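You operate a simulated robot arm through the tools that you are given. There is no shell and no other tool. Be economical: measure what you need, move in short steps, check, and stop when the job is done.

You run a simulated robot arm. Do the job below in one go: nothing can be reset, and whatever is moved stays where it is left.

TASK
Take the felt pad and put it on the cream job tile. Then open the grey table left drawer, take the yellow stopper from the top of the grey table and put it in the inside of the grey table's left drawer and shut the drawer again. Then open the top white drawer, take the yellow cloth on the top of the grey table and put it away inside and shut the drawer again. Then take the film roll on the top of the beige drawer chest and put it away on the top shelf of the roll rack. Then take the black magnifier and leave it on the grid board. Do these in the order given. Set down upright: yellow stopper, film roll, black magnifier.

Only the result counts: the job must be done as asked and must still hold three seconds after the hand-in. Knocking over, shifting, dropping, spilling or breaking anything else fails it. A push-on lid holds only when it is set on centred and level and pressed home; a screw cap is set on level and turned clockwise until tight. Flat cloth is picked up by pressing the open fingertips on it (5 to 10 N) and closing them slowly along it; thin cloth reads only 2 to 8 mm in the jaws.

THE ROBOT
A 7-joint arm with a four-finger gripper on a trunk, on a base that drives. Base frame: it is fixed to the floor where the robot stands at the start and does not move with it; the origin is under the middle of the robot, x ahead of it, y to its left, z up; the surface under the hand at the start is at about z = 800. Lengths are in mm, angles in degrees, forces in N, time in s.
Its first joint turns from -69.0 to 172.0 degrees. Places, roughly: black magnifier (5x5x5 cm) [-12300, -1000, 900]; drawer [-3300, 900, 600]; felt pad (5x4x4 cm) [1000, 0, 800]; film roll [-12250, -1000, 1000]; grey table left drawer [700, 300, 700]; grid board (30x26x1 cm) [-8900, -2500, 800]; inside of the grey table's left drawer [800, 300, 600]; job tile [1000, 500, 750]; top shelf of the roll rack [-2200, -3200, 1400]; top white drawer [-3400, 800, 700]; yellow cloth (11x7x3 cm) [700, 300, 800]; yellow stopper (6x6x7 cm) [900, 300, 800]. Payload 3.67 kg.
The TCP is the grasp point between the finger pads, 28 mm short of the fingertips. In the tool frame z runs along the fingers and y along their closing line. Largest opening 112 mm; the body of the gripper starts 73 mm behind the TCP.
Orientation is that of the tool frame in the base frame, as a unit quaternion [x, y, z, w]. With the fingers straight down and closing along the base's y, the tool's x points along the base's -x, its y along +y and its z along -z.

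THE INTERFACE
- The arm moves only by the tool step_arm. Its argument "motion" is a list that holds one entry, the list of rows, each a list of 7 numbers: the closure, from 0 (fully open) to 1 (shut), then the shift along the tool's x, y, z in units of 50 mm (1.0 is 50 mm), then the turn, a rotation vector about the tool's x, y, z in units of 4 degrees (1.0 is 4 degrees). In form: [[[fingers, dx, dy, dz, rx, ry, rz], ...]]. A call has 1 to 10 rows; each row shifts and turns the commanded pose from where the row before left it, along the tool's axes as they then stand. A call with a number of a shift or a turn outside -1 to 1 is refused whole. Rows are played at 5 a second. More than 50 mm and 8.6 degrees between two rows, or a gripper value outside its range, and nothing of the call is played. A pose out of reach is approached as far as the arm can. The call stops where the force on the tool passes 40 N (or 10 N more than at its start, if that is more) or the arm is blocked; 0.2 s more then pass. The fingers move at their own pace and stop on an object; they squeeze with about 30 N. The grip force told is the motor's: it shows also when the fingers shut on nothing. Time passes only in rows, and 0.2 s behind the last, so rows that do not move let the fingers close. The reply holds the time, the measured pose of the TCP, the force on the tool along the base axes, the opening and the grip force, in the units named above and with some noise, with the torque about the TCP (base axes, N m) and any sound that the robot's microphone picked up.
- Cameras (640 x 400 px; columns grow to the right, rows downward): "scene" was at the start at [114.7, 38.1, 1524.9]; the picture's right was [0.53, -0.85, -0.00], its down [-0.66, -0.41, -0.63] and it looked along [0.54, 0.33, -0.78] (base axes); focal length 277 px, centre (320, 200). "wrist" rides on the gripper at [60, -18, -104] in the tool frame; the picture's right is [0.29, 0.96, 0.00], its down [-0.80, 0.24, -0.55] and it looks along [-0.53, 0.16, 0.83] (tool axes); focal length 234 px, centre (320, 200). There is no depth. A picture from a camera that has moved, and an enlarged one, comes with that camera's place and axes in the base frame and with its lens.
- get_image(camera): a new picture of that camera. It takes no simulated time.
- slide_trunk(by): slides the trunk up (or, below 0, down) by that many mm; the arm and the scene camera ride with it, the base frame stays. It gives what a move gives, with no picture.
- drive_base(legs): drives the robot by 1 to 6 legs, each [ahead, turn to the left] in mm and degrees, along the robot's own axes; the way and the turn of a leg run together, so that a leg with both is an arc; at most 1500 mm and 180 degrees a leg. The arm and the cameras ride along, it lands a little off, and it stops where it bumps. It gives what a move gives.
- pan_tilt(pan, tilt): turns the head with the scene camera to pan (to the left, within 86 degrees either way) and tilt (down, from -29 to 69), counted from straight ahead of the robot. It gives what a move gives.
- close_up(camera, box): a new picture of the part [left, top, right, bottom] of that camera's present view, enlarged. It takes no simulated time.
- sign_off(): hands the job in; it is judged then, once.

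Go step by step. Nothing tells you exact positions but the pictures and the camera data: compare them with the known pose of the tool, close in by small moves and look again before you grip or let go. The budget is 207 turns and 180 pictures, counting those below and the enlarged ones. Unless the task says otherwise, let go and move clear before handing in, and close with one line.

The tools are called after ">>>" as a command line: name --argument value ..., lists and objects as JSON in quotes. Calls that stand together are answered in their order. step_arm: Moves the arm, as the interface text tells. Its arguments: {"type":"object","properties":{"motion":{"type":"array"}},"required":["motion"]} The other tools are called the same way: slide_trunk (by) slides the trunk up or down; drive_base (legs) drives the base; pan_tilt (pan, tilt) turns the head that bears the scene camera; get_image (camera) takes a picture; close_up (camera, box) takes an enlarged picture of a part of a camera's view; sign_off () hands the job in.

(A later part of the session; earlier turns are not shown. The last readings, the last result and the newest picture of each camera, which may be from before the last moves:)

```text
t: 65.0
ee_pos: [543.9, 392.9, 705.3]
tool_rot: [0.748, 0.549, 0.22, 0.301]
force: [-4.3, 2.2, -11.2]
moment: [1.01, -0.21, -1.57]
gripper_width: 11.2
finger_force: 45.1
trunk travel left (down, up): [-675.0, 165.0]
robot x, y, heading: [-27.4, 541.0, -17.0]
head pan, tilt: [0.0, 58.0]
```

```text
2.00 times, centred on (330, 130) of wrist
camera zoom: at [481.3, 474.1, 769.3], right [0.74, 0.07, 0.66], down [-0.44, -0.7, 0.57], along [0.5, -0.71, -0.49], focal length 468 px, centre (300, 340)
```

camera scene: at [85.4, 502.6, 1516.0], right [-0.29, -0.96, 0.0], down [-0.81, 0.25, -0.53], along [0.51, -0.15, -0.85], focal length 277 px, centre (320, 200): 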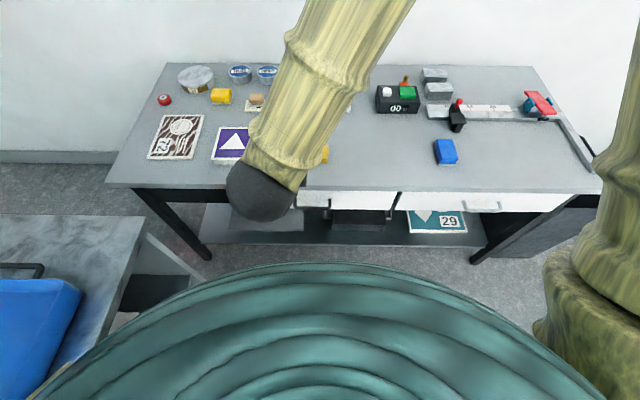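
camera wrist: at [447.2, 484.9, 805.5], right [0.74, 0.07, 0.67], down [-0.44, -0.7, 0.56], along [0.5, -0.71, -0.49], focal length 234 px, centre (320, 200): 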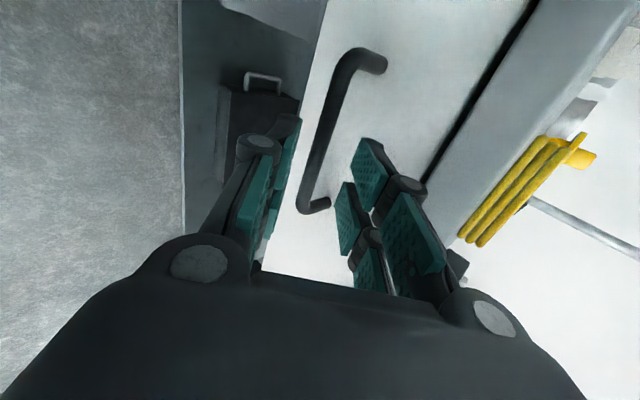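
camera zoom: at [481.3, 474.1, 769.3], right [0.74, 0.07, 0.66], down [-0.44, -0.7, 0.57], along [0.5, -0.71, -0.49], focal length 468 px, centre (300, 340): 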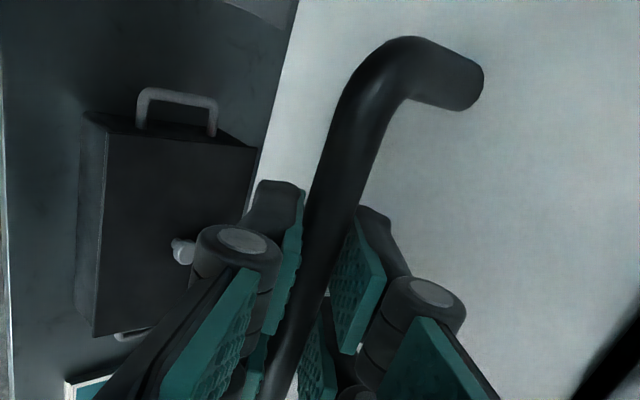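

Gripped. I pull the drawer out with the arm first, gently.

>>> step_arm --motion '[[[1, 0, -0.36, -0.35, 0, 0, 0], [1, 0, -0.36, -0.35, 0, 0, 0], [1, 0, -0.36, -0.35, 0, 0, 0], [1, 0, 0, 0, 0, 0, 0]]]'

>>> get_image --camera "scene"

```text
t: 66.0
ee_pos: [473.4, 415.4, 706.5]
tool_rot: [0.747, 0.548, 0.222, 0.302]
force: [2.3, 0.9, -23.1]
moment: [1.77, -0.48, -0.65]
gripper_width: 11.3
finger_force: 45.0
trunk travel left (down, up): [-675.0, 165.0]
robot x, y, heading: [-26.6, 536.4, -16.9]
head pan, tilt: [0.0, 58.0]
```

```text
141 pictures are left
camera scene: at [87.1, 502.8, 1515.9], right [-0.29, -0.96, 0.0], down [-0.81, 0.25, -0.53], along [0.51, -0.15, -0.85], focal length 277 px, centre (320, 200)
```

scene: 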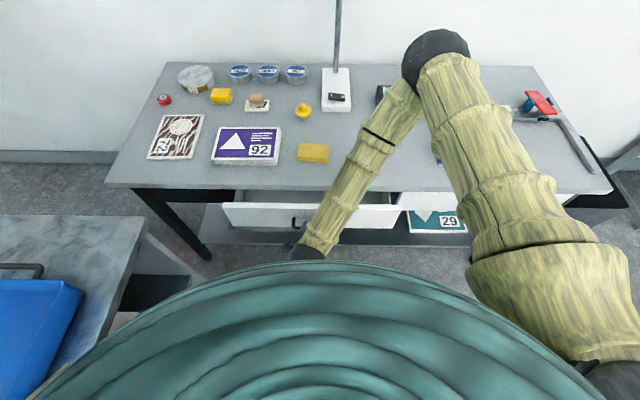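

>>> step_arm --motion '[[[1, 0, -0.374, -0.334, 0, 0, 0], [1, 0, -0.374, -0.334, 0, 0, 0], [1, 0, -0.36, -0.35, 0, 0, 0], [1, 0, 0, 0, 0, 0, 0]]]'

>>> get_image --camera "scene"

```text
t: 67.0
ee_pos: [399.9, 440.2, 706.7]
tool_rot: [0.748, 0.547, 0.223, 0.303]
force: [0.2, 0.0, 20.3]
moment: [1.25, -0.53, -1.09]
gripper_width: 11.2
finger_force: 45.0
trunk travel left (down, up): [-675.0, 165.0]
robot x, y, heading: [-26.3, 543.7, -16.9]
head pan, tilt: [0.0, 58.0]
```

```text
140 pictures are left
camera scene: at [84.5, 503.3, 1516.5], right [-0.29, -0.96, 0.0], down [-0.81, 0.25, -0.53], along [0.51, -0.15, -0.85], focal length 277 px, centre (320, 200)
```

scene: 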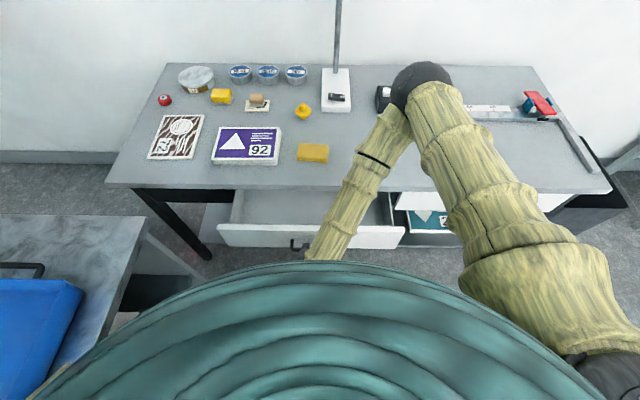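

150 mm out. Two more steps.

>>> step_arm --motion '[[[1, 0, -0.35, -0.36, 0, 0, 0], [1, 0, -0.35, -0.36, 0, 0, 0], [1, 0, 0, 0, 0, 0, 0]]]'

>>> get_image --camera "wrist"

```text
t: 67.8
ee_pos: [352.6, 455.1, 706.0]
tool_rot: [0.748, 0.549, 0.222, 0.301]
force: [3.0, 13.3, 11.3]
moment: [1.98, -0.77, -0.55]
gripper_width: 11.5
finger_force: 44.5
trunk travel left (down, up): [-675.0, 165.0]
robot x, y, heading: [-28.3, 539.4, -17.0]
head pan, tilt: [0.0, 58.0]
```

```text
139 pictures are left
camera wrist: at [288.3, 535.9, 769.2], right [0.74, 0.07, 0.67], down [-0.44, -0.7, 0.56], along [0.5, -0.71, -0.49], focal length 234 px, centre (320, 200)
```

wrist: 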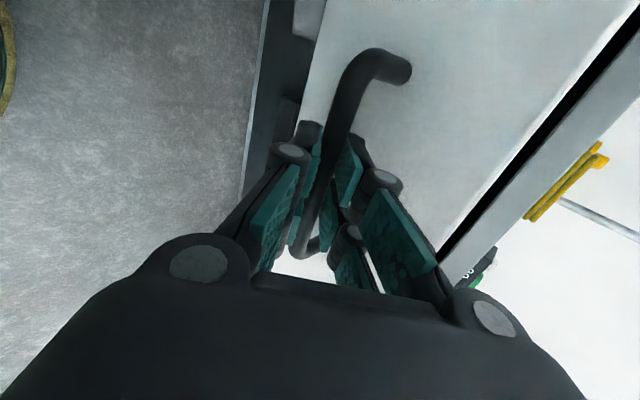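

Drawer is out 200 mm. I open the jaw slightly and back out along the tool axis, then rise.

>>> step_arm --motion '[[[0.78, 0, 0, 0, 0, 0, 0], [0.78, 0, 0, 0, 0, 0, 0], [0.78, 0, 0, -0.3, 0, 0, 0], [0.78, 0, 0, -0.4, 0, 0, 0], [0.78, 0, 0, -0.4, 0, 0, 0], [0.78, 0, 0, 0, 0, 0, 0]]]'

>>> get_image --camera "wrist"

```text
t: 69.2
ee_pos: [317.0, 465.9, 745.9]
tool_rot: [0.748, 0.547, 0.223, 0.302]
force: [-1.0, -0.3, 0.8]
moment: [0.02, 0.01, 0.02]
gripper_width: 24.8
finger_force: 0.1
trunk travel left (down, up): [-675.0, 165.0]
robot x, y, heading: [-29.2, 541.1, -16.9]
head pan, tilt: [0.0, 58.0]
```

```text
138 pictures are left
camera wrist: at [253.6, 546.8, 808.6], right [0.74, 0.07, 0.67], down [-0.44, -0.7, 0.56], along [0.5, -0.71, -0.49], focal length 234 px, centre (320, 200)
```

wrist: 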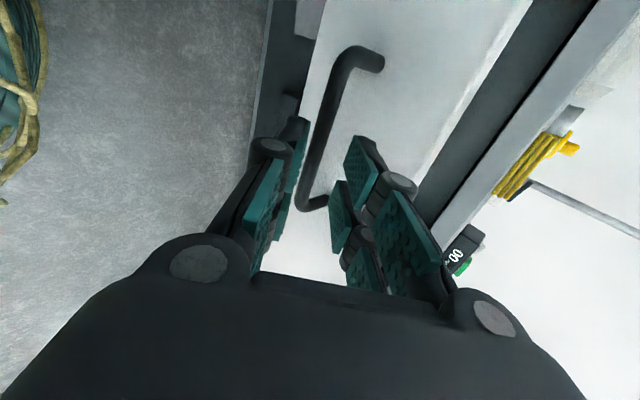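

Clear of the handle. I rise and untilt the tool.

>>> step_arm --motion '[[[0.5, 0, 0.69, -0.715, 0, 0, 0], [0.3, 0, 0.69, -0.715, 0, 0, 0], [0, 0, 0.69, -0.715, 0, 0, 0], [0, 0, 0.69, -0.715, 0, 0, 0], [0, 0, 0.69, -0.715, 0, 0, 0], [0, 0, 0.9, 0, 0.9, 0, 0], [0, 0, 0.9, 0, 0.9, 0, 0], [0, 0, 0.9, 0, 0.9, 0, 0], [0, 0, 0.9, 0, 0.9, 0, 0], [0, 0, 0.9, 0, 0.9, 0, 0]]]'

>>> step_arm --motion '[[[0, 0, 0.9, 0, 1, 0, 0], [0, 0, 0.9, 0, 1, 0, 0], [0, 0, 0.9, 0, 1, 0, 0], [0, 0, 0.9, 0, 1, 0, 0], [0, 0, 0, 0, 1, 0, 0], [0, 0, 0, 0, 1, 0, 0], [0, 0, 0, 0, 0.5, 0, 0], [0, 0, 0, 0, 0, 0, 0]]]'

>>> get_image --camera "scene"

>>> get_image --camera "wrist"

```text
t: 71.4
ee_pos: [543.3, 470.9, 1083.2]
tool_rot: [0.786, 0.576, 0.133, 0.18]
force: [-0.4, -0.6, 0.0]
moment: [-0.01, 0.03, 0.01]
gripper_width: 112.1
finger_force: 0.1
out of reach, approached as far as the arm can: row 2, 3, 4, 5
trunk travel left (down, up): [-675.0, 165.0]
robot x, y, heading: [-26.7, 541.5, -16.5]
head pan, tilt: [0.0, 58.0]
```

```text
t: 73.2
ee_pos: [704.2, 418.4, 1145.0]
tool_rot: [0.806, 0.591, 0.0, 0.0]
force: [-0.7, -0.2, 0.3]
moment: [0.01, -0.01, 0.02]
gripper_width: 111.8
finger_force: 0.0
trunk travel left (down, up): [-675.0, 165.0]
robot x, y, heading: [-28.0, 537.7, -17.3]
head pan, tilt: [0.0, 58.0]
```

```text
137 pictures are left
camera scene: at [85.9, 503.2, 1516.0], right [-0.29, -0.96, 0.0], down [-0.81, 0.25, -0.53], along [0.51, -0.15, -0.85], focal length 277 px, centre (320, 200)
```

scene: 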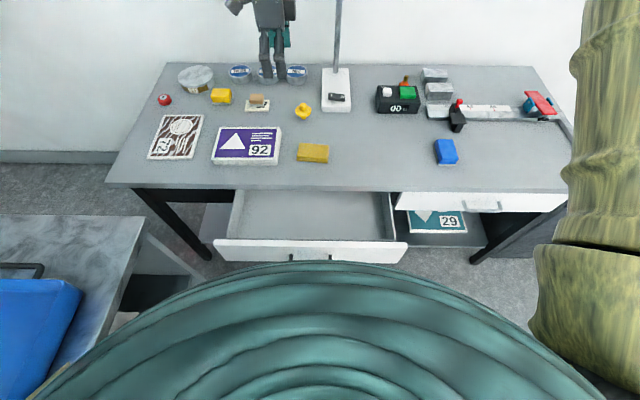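

```text
136 pictures are left
camera wrist: at [706.0, 480.2, 1250.6], right [1.0, -0.01, 0.0], down [-0.01, -0.83, 0.55], along [-0.01, -0.55, -0.83], focal length 234 px, centre (320, 200)
```

wrist: 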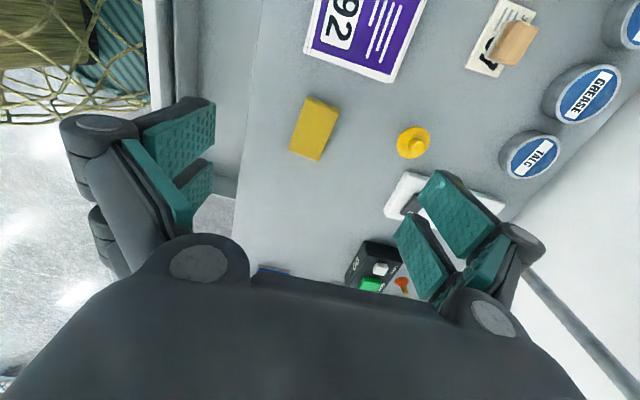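

The drawer is open and empty. I look closer at the stopper's shape.

>>> close_up --camera "scene" --box '[275, 85, 335, 125]'

>>> close_up --camera "wrist" --box '[370, 100, 450, 180]'

```text
10.00 times, centred on (305, 105) of scene
camera zoom: at [85.9, 503.2, 1516.0], right [-0.29, -0.96, 0.0], down [-0.81, 0.25, -0.53], along [0.51, -0.15, -0.85], focal length 2773 px, centre (470, 1150)
```

zoom: 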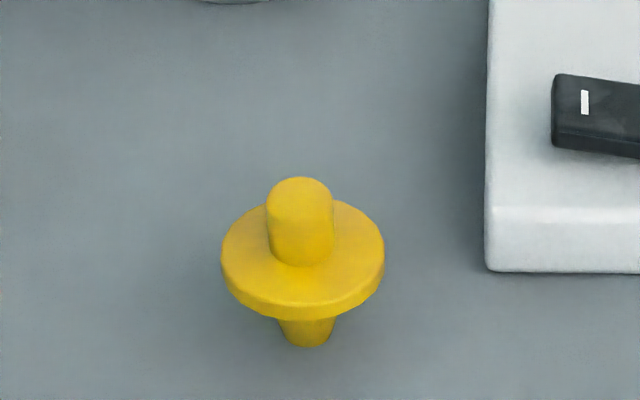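

```text
5.00 times, centred on (410, 140) of wrist
camera zoom: at [706.0, 480.2, 1250.6], right [1.0, -0.01, 0.0], down [-0.01, -0.83, 0.55], along [-0.01, -0.55, -0.83], focal length 1171 px, centre (-130, 500)
```

zoom: 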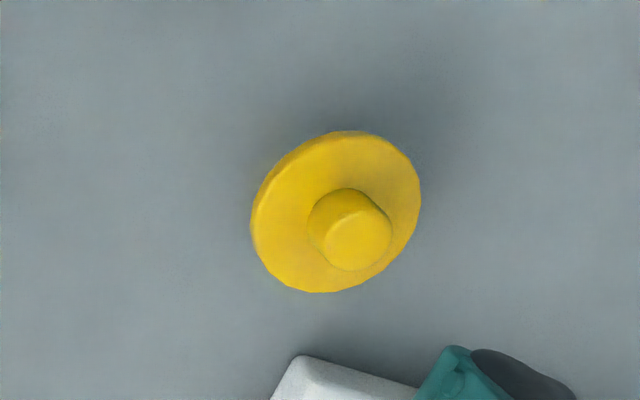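

The stopper stands on a narrow plug with a flange and a 25 mm knob on top (knob top near z 860). I come over it at (876, 327).

>>> step_arm --motion '[[[0, -0.175, 0.955, 0, 0, 0, 0], [0, -0.175, 0.955, 0, 0, 0, 0], [0, -0.175, 0.955, 0, 0, 0, 0], [0, -0.175, 0.955, 0, 0, 0, 0], [0.3, 0, 0, 1, 0, 0, 0], [0.3, 0, 0, 1, 0, 0, 0], [0.3, 0, 0, 1, 0, 0, 0], [0.3, 0, 0, 1, 0, 0, 0], [0.3, 0, 0, 0, 0, 0, 0]]]'

>>> get_image --camera "wrist"

>>> close_up --camera "scene" --box '[255, 40, 355, 120]'

```text
t: 75.2
ee_pos: [874.8, 329.4, 946.9]
tool_rot: [0.807, 0.591, 0.0, 0.0]
force: [0.3, 0.7, 0.7]
moment: [-0.02, 0.0, 0.01]
gripper_width: 78.1
finger_force: 0.1
trunk travel left (down, up): [-675.0, 165.0]
robot x, y, heading: [-28.6, 537.9, -16.8]
head pan, tilt: [0.0, 58.0]
```

```text
133 pictures are left
camera wrist: at [875.8, 389.7, 1051.8], right [1.0, -0.01, 0.0], down [-0.01, -0.83, 0.55], along [-0.01, -0.55, -0.83], focal length 234 px, centre (320, 200)
```

wrist: 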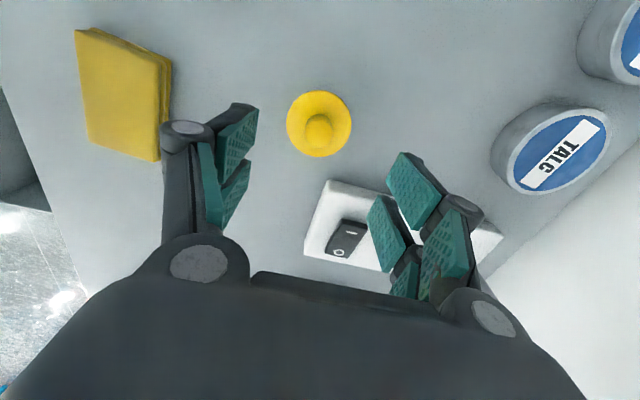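

```text
5.00 times, centred on (305, 80) of scene
camera zoom: at [84.7, 503.6, 1516.2], right [-0.29, -0.96, 0.0], down [-0.81, 0.25, -0.53], along [0.51, -0.15, -0.85], focal length 1387 px, centre (395, 800)
```

zoom: 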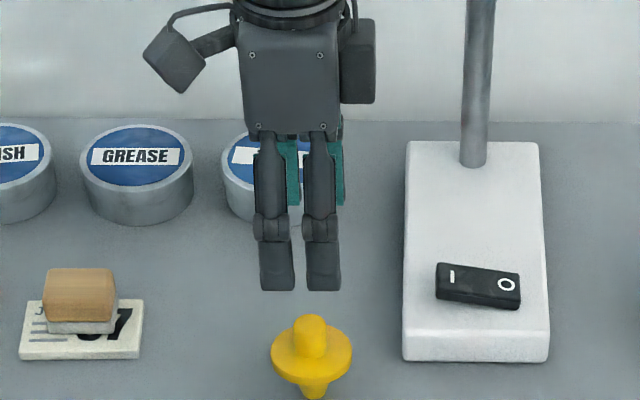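

Aligned over the knob. I descend to z ≈ 867 and close.

>>> step_arm --motion '[[[0.3, -0.02, -0.03, 0.8, 0, 0, 0], [0.3, 0, 0, 0.5, 0, 0, 0], [0.3, 0, 0, 0.28, 0, 0, 0], [0.5, 0, 0, 0, 0, 0, 0]]]'

>>> close_up --camera "scene" --box '[255, 60, 355, 140]'

>>> get_image --camera "wrist"

```text
t: 76.2
ee_pos: [872.2, 328.1, 866.3]
tool_rot: [0.806, 0.592, -0.001, -0.001]
force: [0.5, 0.2, -0.5]
moment: [-0.01, -0.01, -0.03]
gripper_width: 56.1
finger_force: 0.0
trunk travel left (down, up): [-675.0, 165.0]
robot x, y, heading: [-27.6, 536.5, -17.2]
head pan, tilt: [0.0, 58.0]
```

```text
5.00 times, centred on (305, 100) of scene
camera zoom: at [85.4, 503.5, 1516.1], right [-0.29, -0.96, 0.0], down [-0.81, 0.25, -0.53], along [0.51, -0.15, -0.85], focal length 1387 px, centre (395, 700)
```

zoom: 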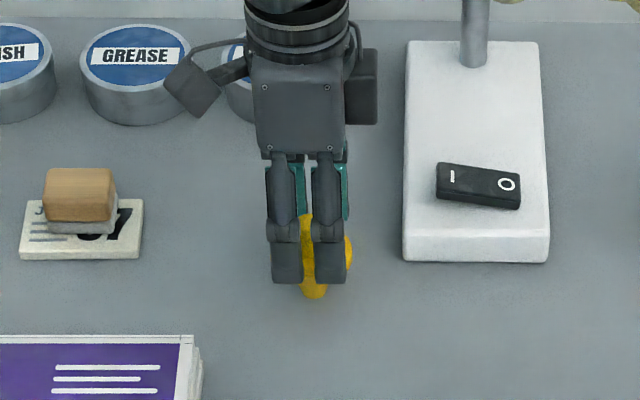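

```text
130 pictures are left
camera wrist: at [873.2, 389.9, 971.5], right [1.0, -0.01, 0.0], down [-0.01, -0.83, 0.55], along [-0.01, -0.55, -0.83], focal length 234 px, centre (320, 200)
```

wrist: 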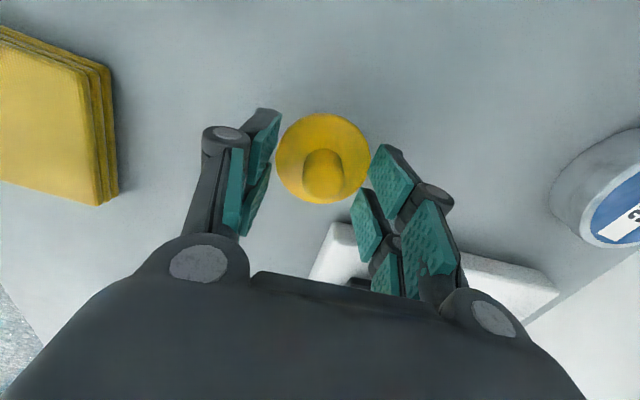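

>>> step_arm --motion '[[[0.7, 0, 0, 0, 0, 0, 0], [0.85, 0, 0, 0, 0, 0, 0], [1, 0, 0, 0, 0, 0, 0], [1, 0, 0, 0, 0, 0, 0], [1, 0, 0, -0.2, 0, 0, 0], [1, 0, 0, 0, 0, 0, 0]]]'

>>> get_image --camera "wrist"

```text
t: 77.6
ee_pos: [873.1, 329.1, 876.3]
tool_rot: [0.807, 0.591, 0.001, 0.0]
force: [-1.1, 0.9, -0.9]
moment: [0.02, -0.02, 0.05]
gripper_width: 19.9
finger_force: 30.3
trunk travel left (down, up): [-675.0, 165.0]
robot x, y, heading: [-28.5, 541.3, -16.8]
head pan, tilt: [0.0, 58.0]
```

```text
129 pictures are left
camera wrist: at [874.0, 390.4, 981.2], right [1.0, -0.01, 0.0], down [-0.01, -0.83, 0.55], along [-0.01, -0.55, -0.83], focal length 234 px, centre (320, 200)
```

wrist: 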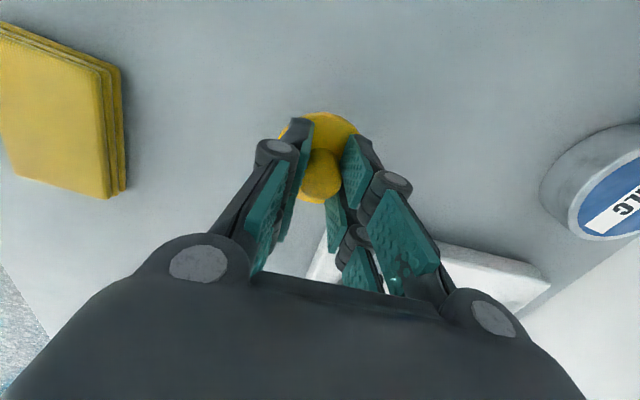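

Stopper held (base 66 mm below TCP). I lift it and carry it over the open drawer at about (489, 406).

>>> step_arm --motion '[[[1, 0, 0, -1, 0, 0, 0], [1, 0, 0, -1, 0, 0, 0], [1, -0.105, -0.973, 0, 0, 0, 0], [1, -0.105, -0.973, 0, 0, 0, 0], [1, -0.105, -0.973, 0, 0, 0, 0], [1, -0.105, -0.973, 0, 0, 0, 0], [1, -0.105, -0.973, 0, 0, 0, 0], [1, -0.105, -0.973, 0, 0, 0, 0], [1, -0.105, -0.973, 0, 0, 0, 0], [1, -0.105, -0.973, 0, 0, 0, 0]]]'

>>> get_image --camera "wrist"

>>> get_image --camera "scene"

```text
t: 79.8
ee_pos: [493.8, 405.5, 976.5]
tool_rot: [0.807, 0.591, 0.0, 0.001]
force: [0.2, 0.5, -0.7]
moment: [-0.01, -0.02, -0.01]
gripper_width: 20.1
finger_force: 30.1
trunk travel left (down, up): [-675.0, 165.0]
robot x, y, heading: [-31.9, 537.8, -16.9]
head pan, tilt: [0.0, 58.0]
```

```text
128 pictures are left
camera wrist: at [494.0, 466.0, 1081.8], right [1.0, -0.01, 0.0], down [-0.01, -0.83, 0.55], along [-0.01, -0.55, -0.83], focal length 234 px, centre (320, 200)
```

wrist: 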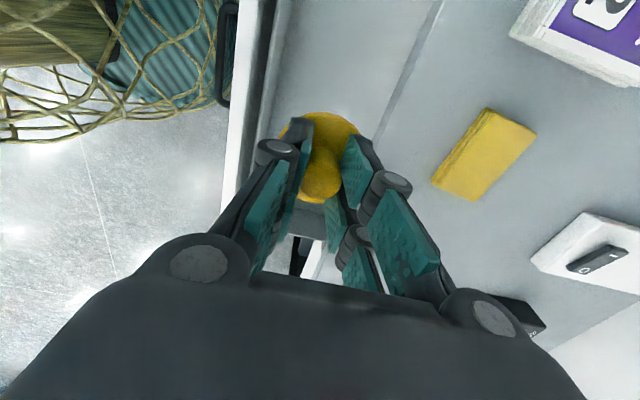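

```text
127 pictures are left
camera scene: at [84.4, 503.8, 1516.1], right [-0.29, -0.96, 0.0], down [-0.81, 0.25, -0.53], along [0.51, -0.15, -0.85], focal length 277 px, centre (320, 200)
```

scene: 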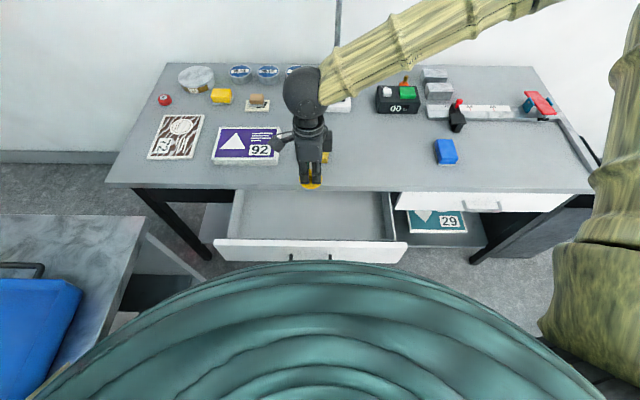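

There is 86 mm to the table edge and 68 mm to the drawer front. I descend in stages.

>>> step_arm --motion '[[[1, 0, 0.12, 0.9, 0, 0, 0], [1, 0, 0, 1, 0, 0, 0], [1, 0, 0, 1, 0, 0, 0], [1, 0, 0, 0.7, 0, 0, 0], [1, 0, 0, 0, 0, 0, 0]]]'

>>> get_image --camera "wrist"

>>> close_up --camera "scene" --box '[200, 120, 420, 270]'

```text
t: 81.0
ee_pos: [495.8, 405.2, 797.9]
tool_rot: [0.807, 0.591, 0.0, 0.001]
force: [-0.3, 0.0, -0.6]
moment: [0.01, 0.0, 0.03]
gripper_width: 19.9
finger_force: 30.2
trunk travel left (down, up): [-675.0, 165.0]
robot x, y, heading: [-27.4, 543.0, -16.9]
head pan, tilt: [0.0, 58.0]
```

```text
126 pictures are left
camera wrist: at [496.7, 465.3, 902.9], right [1.0, -0.01, 0.0], down [-0.01, -0.83, 0.55], along [-0.01, -0.55, -0.83], focal length 234 px, centre (320, 200)
```

wrist: 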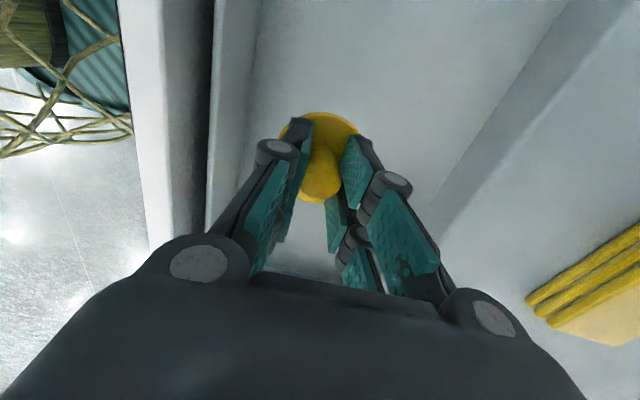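

```text
2.67 times, centred on (310, 195) of scene
camera zoom: at [85.3, 503.3, 1516.1], right [-0.29, -0.96, 0.0], down [-0.81, 0.25, -0.53], along [0.51, -0.15, -0.85], focal length 740 px, centre (347, 213)
```

zoom: 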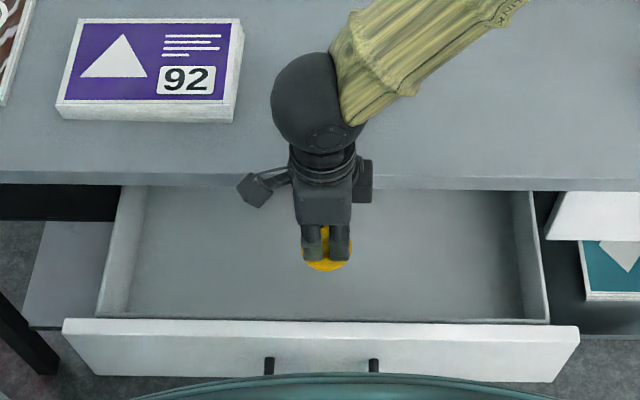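

Clearances look good. I lower on until contact with the drawer floor.

>>> step_arm --motion '[[[1, 0, 0, 0.6, 0, 0, 0], [1, 0, 0, 0.2, 0, 0, 0], [1, 0, 0, 0.1, 0, 0, 0], [1, 0, 0, 0.1, 0, 0, 0], [1, 0, 0, 0.08, 0, 0, 0], [1, 0, 0, 0, 0, 0, 0]]]'

>>> get_image --camera "wrist"

```text
t: 82.4
ee_pos: [496.6, 405.3, 743.7]
tool_rot: [0.806, 0.591, 0.0, 0.001]
force: [0.6, 0.4, -0.4]
moment: [-0.01, 0.01, -0.01]
gripper_width: 20.1
finger_force: 30.4
trunk travel left (down, up): [-675.0, 165.0]
robot x, y, heading: [-24.6, 538.7, -17.1]
head pan, tilt: [0.0, 58.0]
```

```text
124 pictures are left
camera wrist: at [497.0, 465.7, 848.1], right [1.0, -0.01, 0.0], down [-0.01, -0.83, 0.55], along [-0.01, -0.55, -0.83], focal length 234 px, centre (320, 200)
```

wrist: 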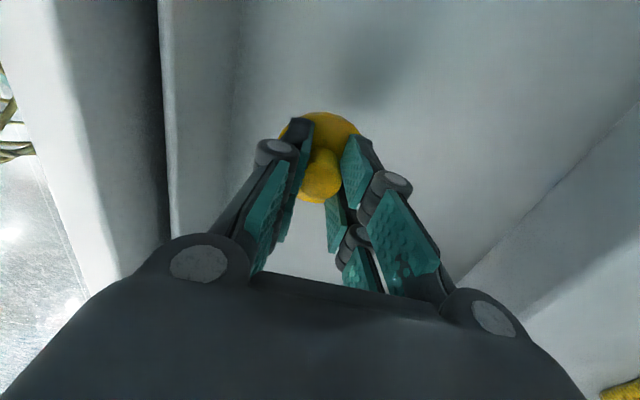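

>>> step_arm --motion '[[[1, 0, 0, 0.1, 0, 0, 0], [1, 0, 0, 0.1, 0, 0, 0], [1, 0, 0, 0.08, 0, 0, 0], [1, 0, 0, 0.06, 0, 0, 0], [1, 0, 0, 0, 0, 0, 0]]]'

>>> close_up --camera "scene" --box '[200, 120, 420, 270]'

```text
t: 83.6
ee_pos: [495.9, 404.8, 726.6]
tool_rot: [0.806, 0.591, 0.001, 0.0]
force: [0.3, 0.7, -0.5]
moment: [-0.03, 0.0, 0.0]
gripper_width: 19.7
finger_force: 30.1
trunk travel left (down, up): [-675.0, 165.0]
robot x, y, heading: [-30.5, 540.7, -17.0]
head pan, tilt: [0.0, 58.0]
```

```text
2.67 times, centred on (310, 195) of scene
camera zoom: at [85.7, 503.2, 1516.0], right [-0.29, -0.96, 0.0], down [-0.81, 0.25, -0.53], along [0.51, -0.15, -0.85], focal length 740 px, centre (347, 213)
```

zoom: 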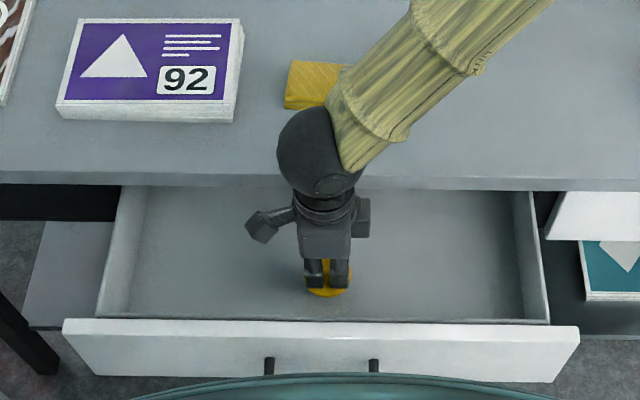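

>>> step_arm --motion '[[[1, 0, 0, 0.08, 0, 0, 0], [1, 0, 0, 0.06, 0, 0, 0], [1, 0, 0, 0.06, 0, 0, 0], [1, 0, 0, 0, 0, 0, 0]]]'

```text
t: 84.6
ee_pos: [496.6, 404.3, 717.1]
tool_rot: [0.806, 0.592, 0.0, -0.001]
force: [0.0, -0.6, 0.6]
moment: [-0.02, 0.0, 0.06]
gripper_width: 20.0
finger_force: 29.9
trunk travel left (down, up): [-675.0, 165.0]
robot x, y, heading: [-28.4, 537.8, -16.8]
head pan, tilt: [0.0, 58.0]
```

>>> step_arm --motion '[[[1, 0, 0, 0.06, 0, 0, 0], [1, 0, 0, 0.06, 0, 0, 0], [1, 0, 0, 0.06, 0, 0, 0], [1, 0, 0, 0.06, 0, 0, 0], [1, 0, 0, 0, 0, 0, 0]]]'

>>> get_image --camera "wrist"

```text
t: 85.2
ee_pos: [496.7, 405.2, 714.4]
tool_rot: [0.807, 0.591, 0.002, 0.001]
force: [-1.5, -4.3, 28.4]
moment: [-0.2, 0.12, 0.0]
gripper_width: 20.0
finger_force: 30.4
trunk travel left (down, up): [-675.0, 165.0]
robot x, y, heading: [-25.3, 541.2, -16.9]
head pan, tilt: [0.0, 58.0]
stopped in row 2: the force on the tool passed its limit at 47 N (the readings are from after the stop); the commanded pose is now the measured one
```

```text
122 pictures are left
camera wrist: at [497.9, 465.6, 819.8], right [1.0, -0.01, 0.01], down [-0.01, -0.83, 0.55], along [0.0, -0.55, -0.83], focal length 234 px, centre (320, 200)
```

wrist: 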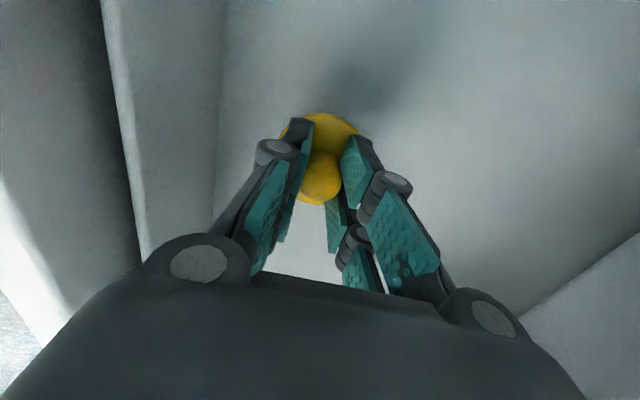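

Contact with the drawer floor. I ease off, open gently, and rise straight up.

>>> step_arm --motion '[[[1, 0, 0, -0.02, 0, 0, 0], [0.8, 0, 0, 0, 0, 0, 0], [0.7, 0, 0, 0, 0, 0, 0], [0.65, 0, 0, 0, 0, 0, 0], [0.65, 0, 0, -0.3, 0, 0, 0], [0.65, 0, 0, -0.5, 0, 0, 0], [0.65, 0, 0, -1, 0, 0, 0], [0.65, 0, 0, -1, 0, 0, 0], [0.65, 0, 0, -1, 0, 0, 0], [0.65, 0, 0, 0, 0, 0, 0]]]'

>>> get_image --camera "wrist"

>>> close_up --camera "scene" --box '[200, 120, 420, 270]'

```text
t: 87.4
ee_pos: [497.3, 407.1, 903.4]
tool_rot: [0.807, 0.591, 0.001, 0.0]
force: [0.7, -0.1, -1.0]
moment: [0.02, 0.07, 0.01]
gripper_width: 39.2
finger_force: 0.1
trunk travel left (down, up): [-675.0, 165.0]
robot x, y, heading: [-29.4, 541.1, -17.1]
head pan, tilt: [0.0, 58.0]
```

```text
121 pictures are left
camera wrist: at [498.3, 467.5, 1009.9], right [1.0, -0.01, 0.0], down [-0.01, -0.83, 0.55], along [-0.01, -0.55, -0.83], focal length 234 px, centre (320, 200)
```

wrist: 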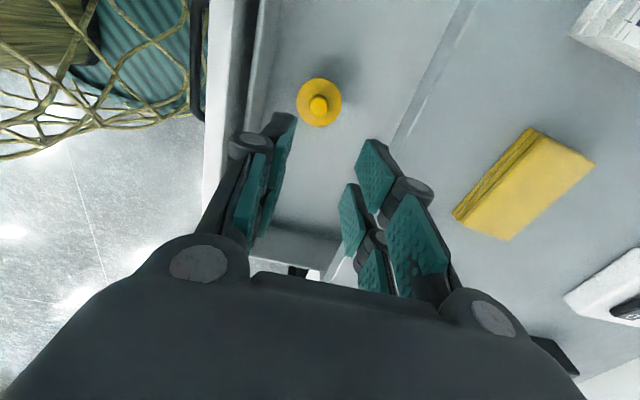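

```text
2.67 times, centred on (310, 195) of scene
camera zoom: at [86.8, 503.2, 1515.9], right [-0.29, -0.96, 0.0], down [-0.81, 0.25, -0.53], along [0.51, -0.15, -0.85], focal length 740 px, centre (347, 213)
```

zoom: 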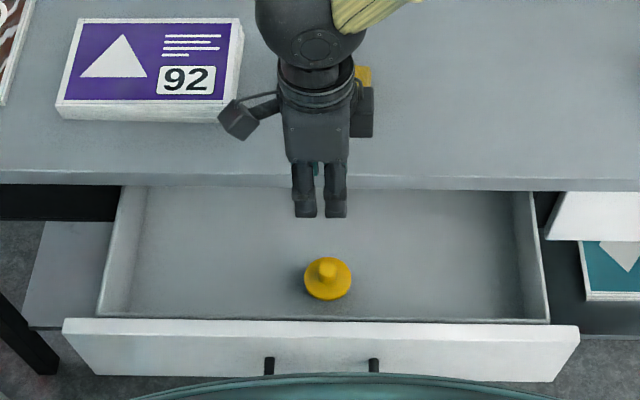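

The stopper stands upright in the drawer. To shut it I'll regrip the handle and push; I first back the base 120 mm for arm room, and tilt the tool.

>>> step_arm --motion '[[[0.65, 0, 0, -1, -1, 0, 0], [0.65, 0, 0, 0, -1, 0, 0], [0.65, 0, 0, 0, -1, 0, 0], [0.65, 0, 0, 0, -1, 0, 0], [0.7, 0, 0, 0, -1, 0, 0], [0.7, 0, 0, 0, -1, 0, 0], [0.7, 0, 0, 0, -1, 0, 0], [0.7, 0, 0, 0, -1, 0, 0], [0.76, 0, 0, 0, -1, 0, 0], [0.76, 0, 0, 0, -1, 0, 0]]]'

>>> drive_base --legs '[[-120, 0]]'

>>> get_image --camera "wrist"

```text
t: 89.6
ee_pos: [497.5, 406.7, 955.5]
tool_rot: [0.757, 0.555, 0.204, 0.277]
force: [0.5, -0.1, 0.7]
moment: [0.04, 0.0, -0.03]
gripper_width: 27.1
finger_force: 0.1
trunk travel left (down, up): [-675.0, 165.0]
robot x, y, heading: [-25.8, 536.2, -16.8]
head pan, tilt: [0.0, 58.0]
```

```text
t: 90.8
ee_pos: [380.5, 440.9, 955.8]
tool_rot: [0.757, 0.555, 0.204, 0.278]
force: [0.1, -0.7, 0.0]
moment: [-0.02, -0.03, 0.01]
gripper_width: 26.8
finger_force: 0.1
trunk travel left (down, up): [-675.0, 165.0]
robot x, y, heading: [-143.9, 576.3, -16.9]
head pan, tilt: [0.0, 58.0]
```

```text
119 pictures are left
camera wrist: at [320.6, 520.7, 1024.1], right [0.78, 0.05, 0.62], down [-0.41, -0.71, 0.58], along [0.47, -0.7, -0.53], focal length 234 px, centre (320, 200)
```

wrist: 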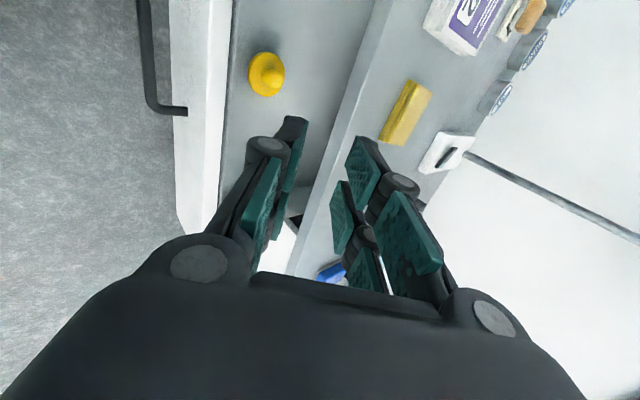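

>>> step_arm --motion '[[[0.76, 0.046, -0.486, -0.476, -0.9, 0, 0], [0.76, 0.046, -0.486, -0.476, 0, 0, 0], [0.76, 0, -0.588, 0.6, 0, 0, 0], [0.76, 0, -0.588, 0.6, 0, 0, 0], [0.76, 0, -0.588, 0.6, 0, 0, 0], [0.76, 0, -0.588, 0.6, 0, 0, 0], [0.76, 0, 0, 0, 0, 0, 0]]]'

>>> get_image --camera "wrist"

```text
t: 92.5
ee_pos: [324.2, 472.6, 785.4]
tool_rot: [0.748, 0.549, 0.221, 0.301]
force: [0.4, -0.4, -0.2]
moment: [0.02, 0.01, -0.04]
gripper_width: 26.9
finger_force: 0.0
out of reach, approached as far as the arm can: row 2
trunk travel left (down, up): [-675.0, 165.0]
robot x, y, heading: [-142.5, 578.2, -17.0]
head pan, tilt: [0.0, 58.0]
```

```text
118 pictures are left
camera wrist: at [261.3, 552.7, 849.6], right [0.75, 0.07, 0.66], down [-0.44, -0.7, 0.56], along [0.5, -0.71, -0.49], focal length 234 px, centre (320, 200)
```

wrist: 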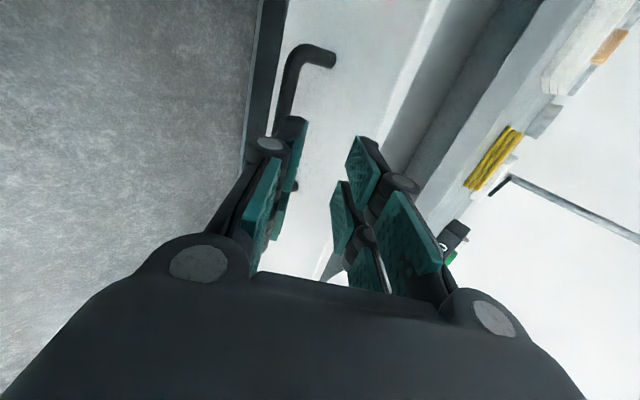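

>>> step_arm --motion '[[[0.76, -0.16, -0.646, 0.09, 0, 0, 0], [0.76, 0, 0, 0.4, 0, 0, 0], [0.76, 0, 0, 0.3, 0, 0, 0], [0.76, 0, 0, 0, 0, 0, 0]]]'

>>> close_up --camera "wrist" --box '[230, 30, 430, 230]'

```text
t: 93.5
ee_pos: [326.5, 461.8, 736.1]
tool_rot: [0.748, 0.549, 0.221, 0.301]
force: [0.3, -0.4, 0.3]
moment: [0.0, 0.02, 0.0]
gripper_width: 26.9
finger_force: 0.0
trunk travel left (down, up): [-675.0, 165.0]
robot x, y, heading: [-146.8, 571.6, -17.0]
head pan, tilt: [0.0, 58.0]
```

```text
2.00 times, centred on (330, 130) of wrist
camera zoom: at [262.7, 542.7, 799.4], right [0.75, 0.07, 0.66], down [-0.44, -0.7, 0.56], along [0.5, -0.71, -0.49], focal length 468 px, centre (300, 340)
```

zoom: 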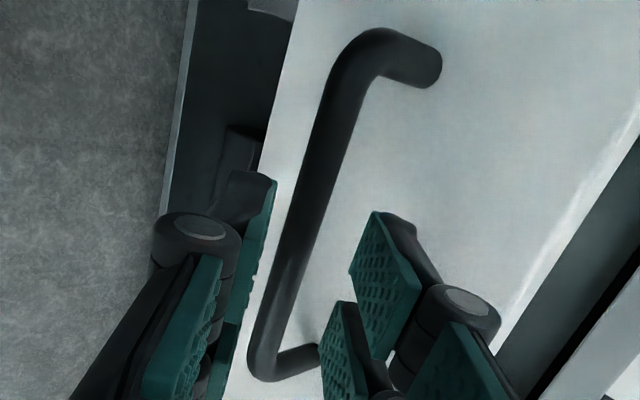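

The bar is between the fingers. I advance, grip, and start pushing slowly.

>>> step_arm --motion '[[[0.76, 0, 0, 0.4, 0, 0, 0], [0.76, 0, 0, 0.34, 0, 0, 0], [1, 0, 0, 0, 0, 0, 0], [1, 0, 0, 0, 0, 0, 0], [1, 0, 0, 0, 0, 0, 0]]]'

>>> step_arm --motion '[[[1, 0, 0.1, 0.1, 0, 0, 0], [1, 0, 0.17, 0.17, 0, 0, 0], [1, 0, 0.17, 0.17, 0, 0, 0], [1, 0, 0.17, 0.17, 0, 0, 0], [1, 0, 0.17, 0.17, 0, 0, 0], [1, 0, 0.17, 0.17, 0, 0, 0], [1, 0, 0.17, 0.17, 0, 0, 0], [1, 0, 0.17, 0.17, 0, 0, 0], [1, 0, 0.17, 0.17, 0, 0, 0]]]'

>>> get_image --camera "scene"

```text
t: 94.7
ee_pos: [348.9, 452.1, 708.3]
tool_rot: [0.749, 0.549, 0.221, 0.299]
force: [-1.1, -0.1, -13.6]
moment: [1.36, -0.33, -1.2]
gripper_width: 11.4
finger_force: 44.8
trunk travel left (down, up): [-675.0, 165.0]
robot x, y, heading: [-141.2, 574.4, -16.9]
head pan, tilt: [0.0, 58.0]
```

```text
t: 96.7
ee_pos: [448.5, 421.2, 708.9]
tool_rot: [0.748, 0.548, 0.222, 0.301]
force: [-2.5, -14.8, 21.0]
moment: [0.87, -0.5, -1.49]
gripper_width: 11.3
finger_force: 45.0
trunk travel left (down, up): [-675.0, 165.0]
robot x, y, heading: [-144.2, 570.6, -16.8]
head pan, tilt: [0.0, 58.0]
```

```text
116 pictures are left
camera scene: at [-31.5, 537.4, 1516.2], right [-0.29, -0.96, 0.0], down [-0.81, 0.25, -0.53], along [0.51, -0.15, -0.85], focal length 277 px, centre (320, 200)
```

scene: 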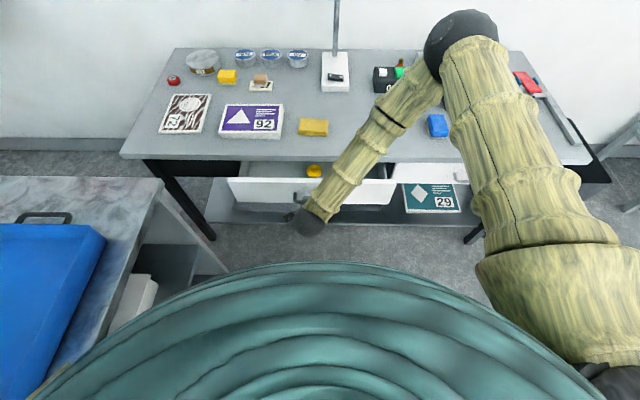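

>>> step_arm --motion '[[[1, 0, 0.17, 0.17, 0, 0, 0], [1, 0, 0.17, 0.17, 0, 0, 0], [1, 0, 0.17, 0.17, 0, 0, 0], [1, 0, 0.17, 0.17, 0, 0, 0], [1, 0, 0.17, 0.17, 0, 0, 0], [1, 0, 0.17, 0.17, 0, 0, 0], [1, 0, 0.17, 0.17, 0, 0, 0], [1, 0, 0.1, 0.1, 0, 0, 0], [1, 0, 0.06, 0.06, 0, 0, 0], [1, 0, 0.06, 0.06, 0, 0, 0]]]'

>>> get_image --camera "scene"

```text
t: 97.9
ee_pos: [506.4, 402.1, 708.5]
tool_rot: [0.749, 0.546, 0.224, 0.303]
force: [0.2, -5.9, 21.5]
moment: [1.09, -0.66, -0.94]
gripper_width: 11.4
finger_force: 44.4
trunk travel left (down, up): [-675.0, 165.0]
robot x, y, heading: [-140.2, 575.2, -16.9]
head pan, tilt: [0.0, 58.0]
stopped in row 6: the force on the tool passed its limit at 42 N (the readings are from after the stop); the commanded pose is now the measured one
```

```text
115 pictures are left
camera scene: at [-30.8, 537.8, 1515.8], right [-0.29, -0.96, 0.0], down [-0.81, 0.25, -0.53], along [0.51, -0.15, -0.85], focal length 277 px, centre (320, 200)
```

scene: 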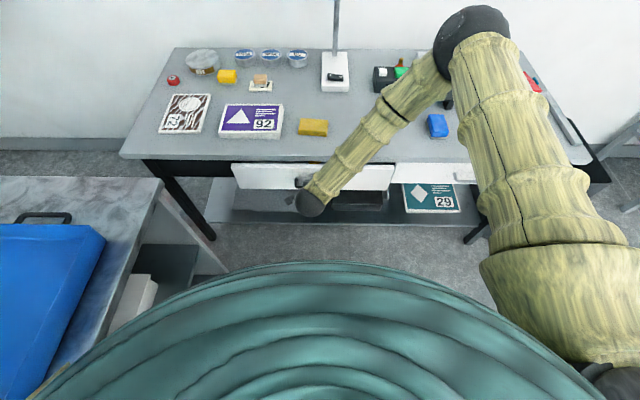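

Friction stopped it; about 39 mm remain. I ease upward slightly and continue.

>>> step_arm --motion '[[[1, 0, 0.03, -0.03, 0, 0, 0], [1, 0, 0.12, 0.12, 0, 0, 0], [1, 0, 0.12, 0.12, 0, 0, 0], [1, 0, 0.12, 0.12, 0, 0, 0], [1, 0, 0.12, 0.12, 0, 0, 0], [1, 0, 0.08, 0.08, 0, 0, 0], [1, 0, 0.05, 0.05, 0, 0, 0]]]'

>>> get_image --camera "wrist"

```text
t: 99.6
ee_pos: [540.4, 392.0, 707.7]
tool_rot: [0.749, 0.549, 0.221, 0.299]
force: [-17.9, -1.2, 21.1]
moment: [1.31, -0.46, -1.16]
gripper_width: 11.3
finger_force: 44.8
trunk travel left (down, up): [-675.0, 165.0]
robot x, y, heading: [-145.1, 573.8, -16.9]
head pan, tilt: [0.0, 58.0]
stopped in row 7: the force on the tool passed its limit at 41 N (the readings are from after the stop); the commanded pose is now the measured one
```

```text
114 pictures are left
camera wrist: at [478.3, 472.6, 772.6], right [0.75, 0.06, 0.66], down [-0.44, -0.7, 0.56], along [0.5, -0.71, -0.49], focal length 234 px, centre (320, 200)
```

wrist: 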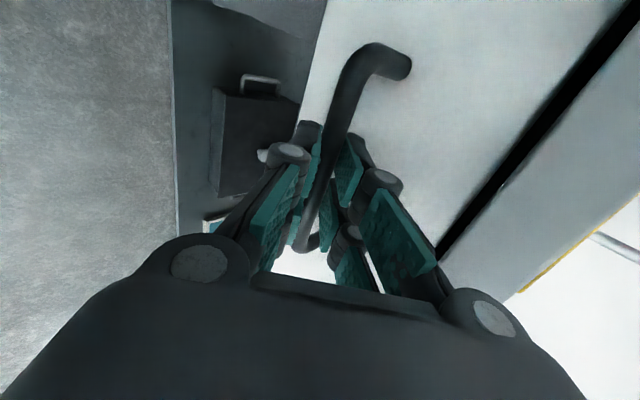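

The drawer has come home. I release, back out and untilt.

>>> step_arm --motion '[[[0.78, 0, 0, 0, 0, 0, 0], [0.78, 0, 0, 0, 0, 0, 0], [0.78, 0, 0, -0.4, 0, 0, 0], [0.78, 0, 0, -0.6, 0, 0, 0], [0.6, 0, 0, -1, 0, 0, 0], [0.4, 0, 0, -1, 0, 0, 0], [0, 0, 0.7, -0.7, 0, 0, 0], [0, 0, 0.7, -0.7, 0, 0, 0], [0, 0, 0.7, -0.7, 0, 0, 0]]]'

>>> close_up --camera "scene" --box '[190, 100, 490, 260]'

```text
t: 101.6
ee_pos: [447.5, 420.2, 967.1]
tool_rot: [0.748, 0.549, 0.22, 0.299]
force: [0.0, 0.1, 0.3]
moment: [0.01, -0.02, -0.01]
gripper_width: 111.8
finger_force: 0.1
trunk travel left (down, up): [-675.0, 165.0]
robot x, y, heading: [-143.5, 574.1, -16.9]
head pan, tilt: [0.0, 58.0]
```

```text
2.13 times, centred on (340, 180) of scene
camera zoom: at [-32.2, 539.1, 1516.0], right [-0.29, -0.96, 0.0], down [-0.81, 0.25, -0.53], along [0.51, -0.15, -0.85], focal length 592 px, centre (277, 243)
```

zoom: 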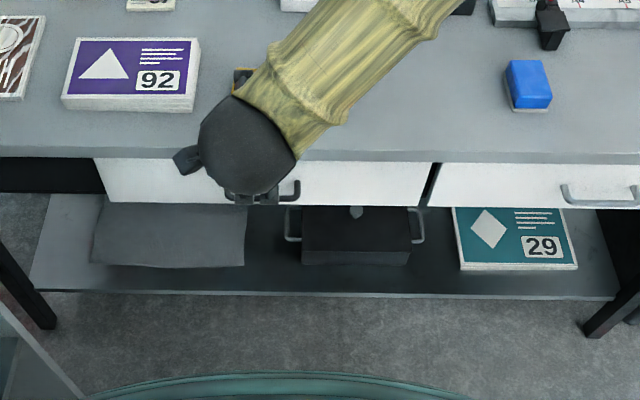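

The drawer is shut flush. Next the white drawer lies behind me; I look left and right before turning.

>>> pan_tilt --pan 86 --tilt 25

>>> get_image --camera "scene"

>>> pan_tilt --pan -86 --tilt 25

>>> get_image --camera "scene"

```text
t: 103.2
ee_pos: [449.4, 419.4, 966.2]
tool_rot: [0.749, 0.549, 0.22, 0.298]
force: [0.4, -0.2, 0.0]
moment: [0.0, -0.02, -0.04]
gripper_width: 111.7
finger_force: 0.2
trunk travel left (down, up): [-675.0, 165.0]
robot x, y, heading: [-142.3, 573.9, -16.9]
head pan, tilt: [85.9, 25.0]
```

```text
112 pictures are left
camera scene: at [-63.3, 644.2, 1563.7], right [0.93, -0.36, 0.0], down [-0.15, -0.39, -0.91], along [0.32, 0.85, -0.42], focal length 277 px, centre (320, 200)
```

scene: 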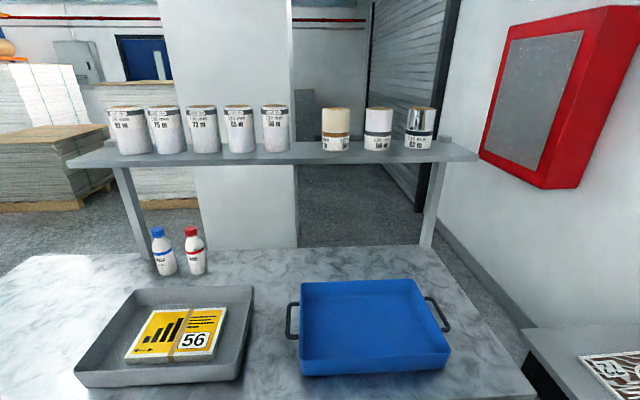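

```text
t: 105.8
ee_pos: [450.3, 418.7, 966.0]
tool_rot: [0.749, 0.55, 0.219, 0.298]
force: [0.9, -0.5, 0.0]
moment: [0.0, -0.03, 0.01]
gripper_width: 112.2
finger_force: 0.0
trunk travel left (down, up): [-675.0, 165.0]
robot x, y, heading: [-146.2, 573.9, -17.0]
head pan, tilt: [-85.9, 25.0]
```

```text
111 pictures are left
camera scene: at [-116.6, 468.3, 1563.7], right [-0.98, 0.22, 0.0], down [0.09, 0.41, -0.91], along [-0.2, -0.88, -0.42], focal length 277 px, centre (320, 200)
```

scene: 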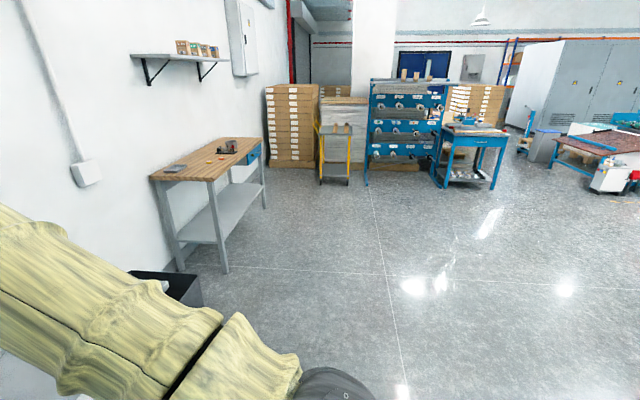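

The right side is open floor. I turn right to face -x and look for the white drawers.

>>> drive_base --legs '[[0, -163]]'

>>> pan_tilt --pan 0 --tilt 20

>>> get_image --camera "scene"

```text
t: 112.9
ee_pos: [-757.9, 561.3, 965.5]
tool_rot: [-0.648, 0.665, 0.265, -0.259]
force: [0.2, 0.0, -0.2]
moment: [-0.04, -0.01, 0.01]
gripper_width: 111.9
finger_force: 0.0
trunk travel left (down, up): [-675.0, 165.0]
robot x, y, heading: [-147.3, 569.9, 179.1]
head pan, tilt: [-85.9, 25.0]
```

```text
t: 114.5
ee_pos: [-757.3, 561.2, 966.3]
tool_rot: [-0.648, 0.665, 0.265, -0.26]
force: [0.2, -0.8, 0.3]
moment: [-0.02, 0.01, 0.02]
gripper_width: 111.8
finger_force: 0.0
trunk travel left (down, up): [-675.0, 165.0]
robot x, y, heading: [-144.3, 574.5, 179.2]
head pan, tilt: [0.0, 20.0]
```

```text
110 pictures are left
camera scene: at [-287.6, 575.8, 1571.8], right [0.02, 1.0, 0.0], down [0.34, -0.01, -0.94], along [-0.94, 0.02, -0.34], focal length 277 px, centre (320, 200)
```

scene: 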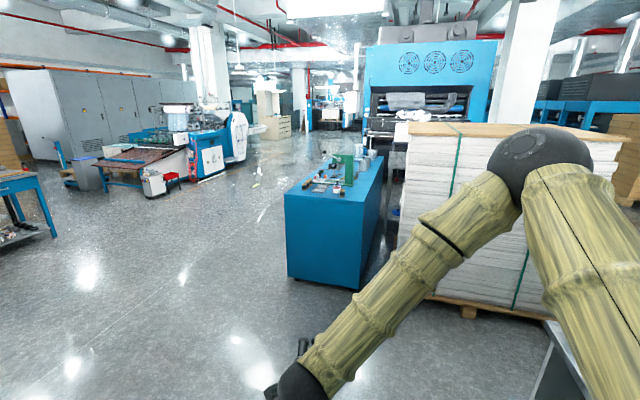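

The target spot coincides with the blue workbench ahead; I enlarge it.

>>> close_up --camera "scene" --box '[270, 130, 420, 290]'

```text
2.50 times, centred on (345, 210) of scene
camera zoom: at [-287.6, 575.8, 1571.8], right [0.02, 1.0, 0.0], down [0.34, -0.01, -0.94], along [-0.94, 0.02, -0.34], focal length 693 px, centre (258, 175)
```

zoom: 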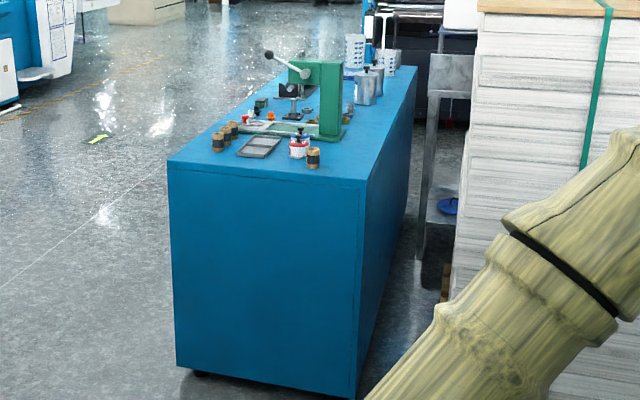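

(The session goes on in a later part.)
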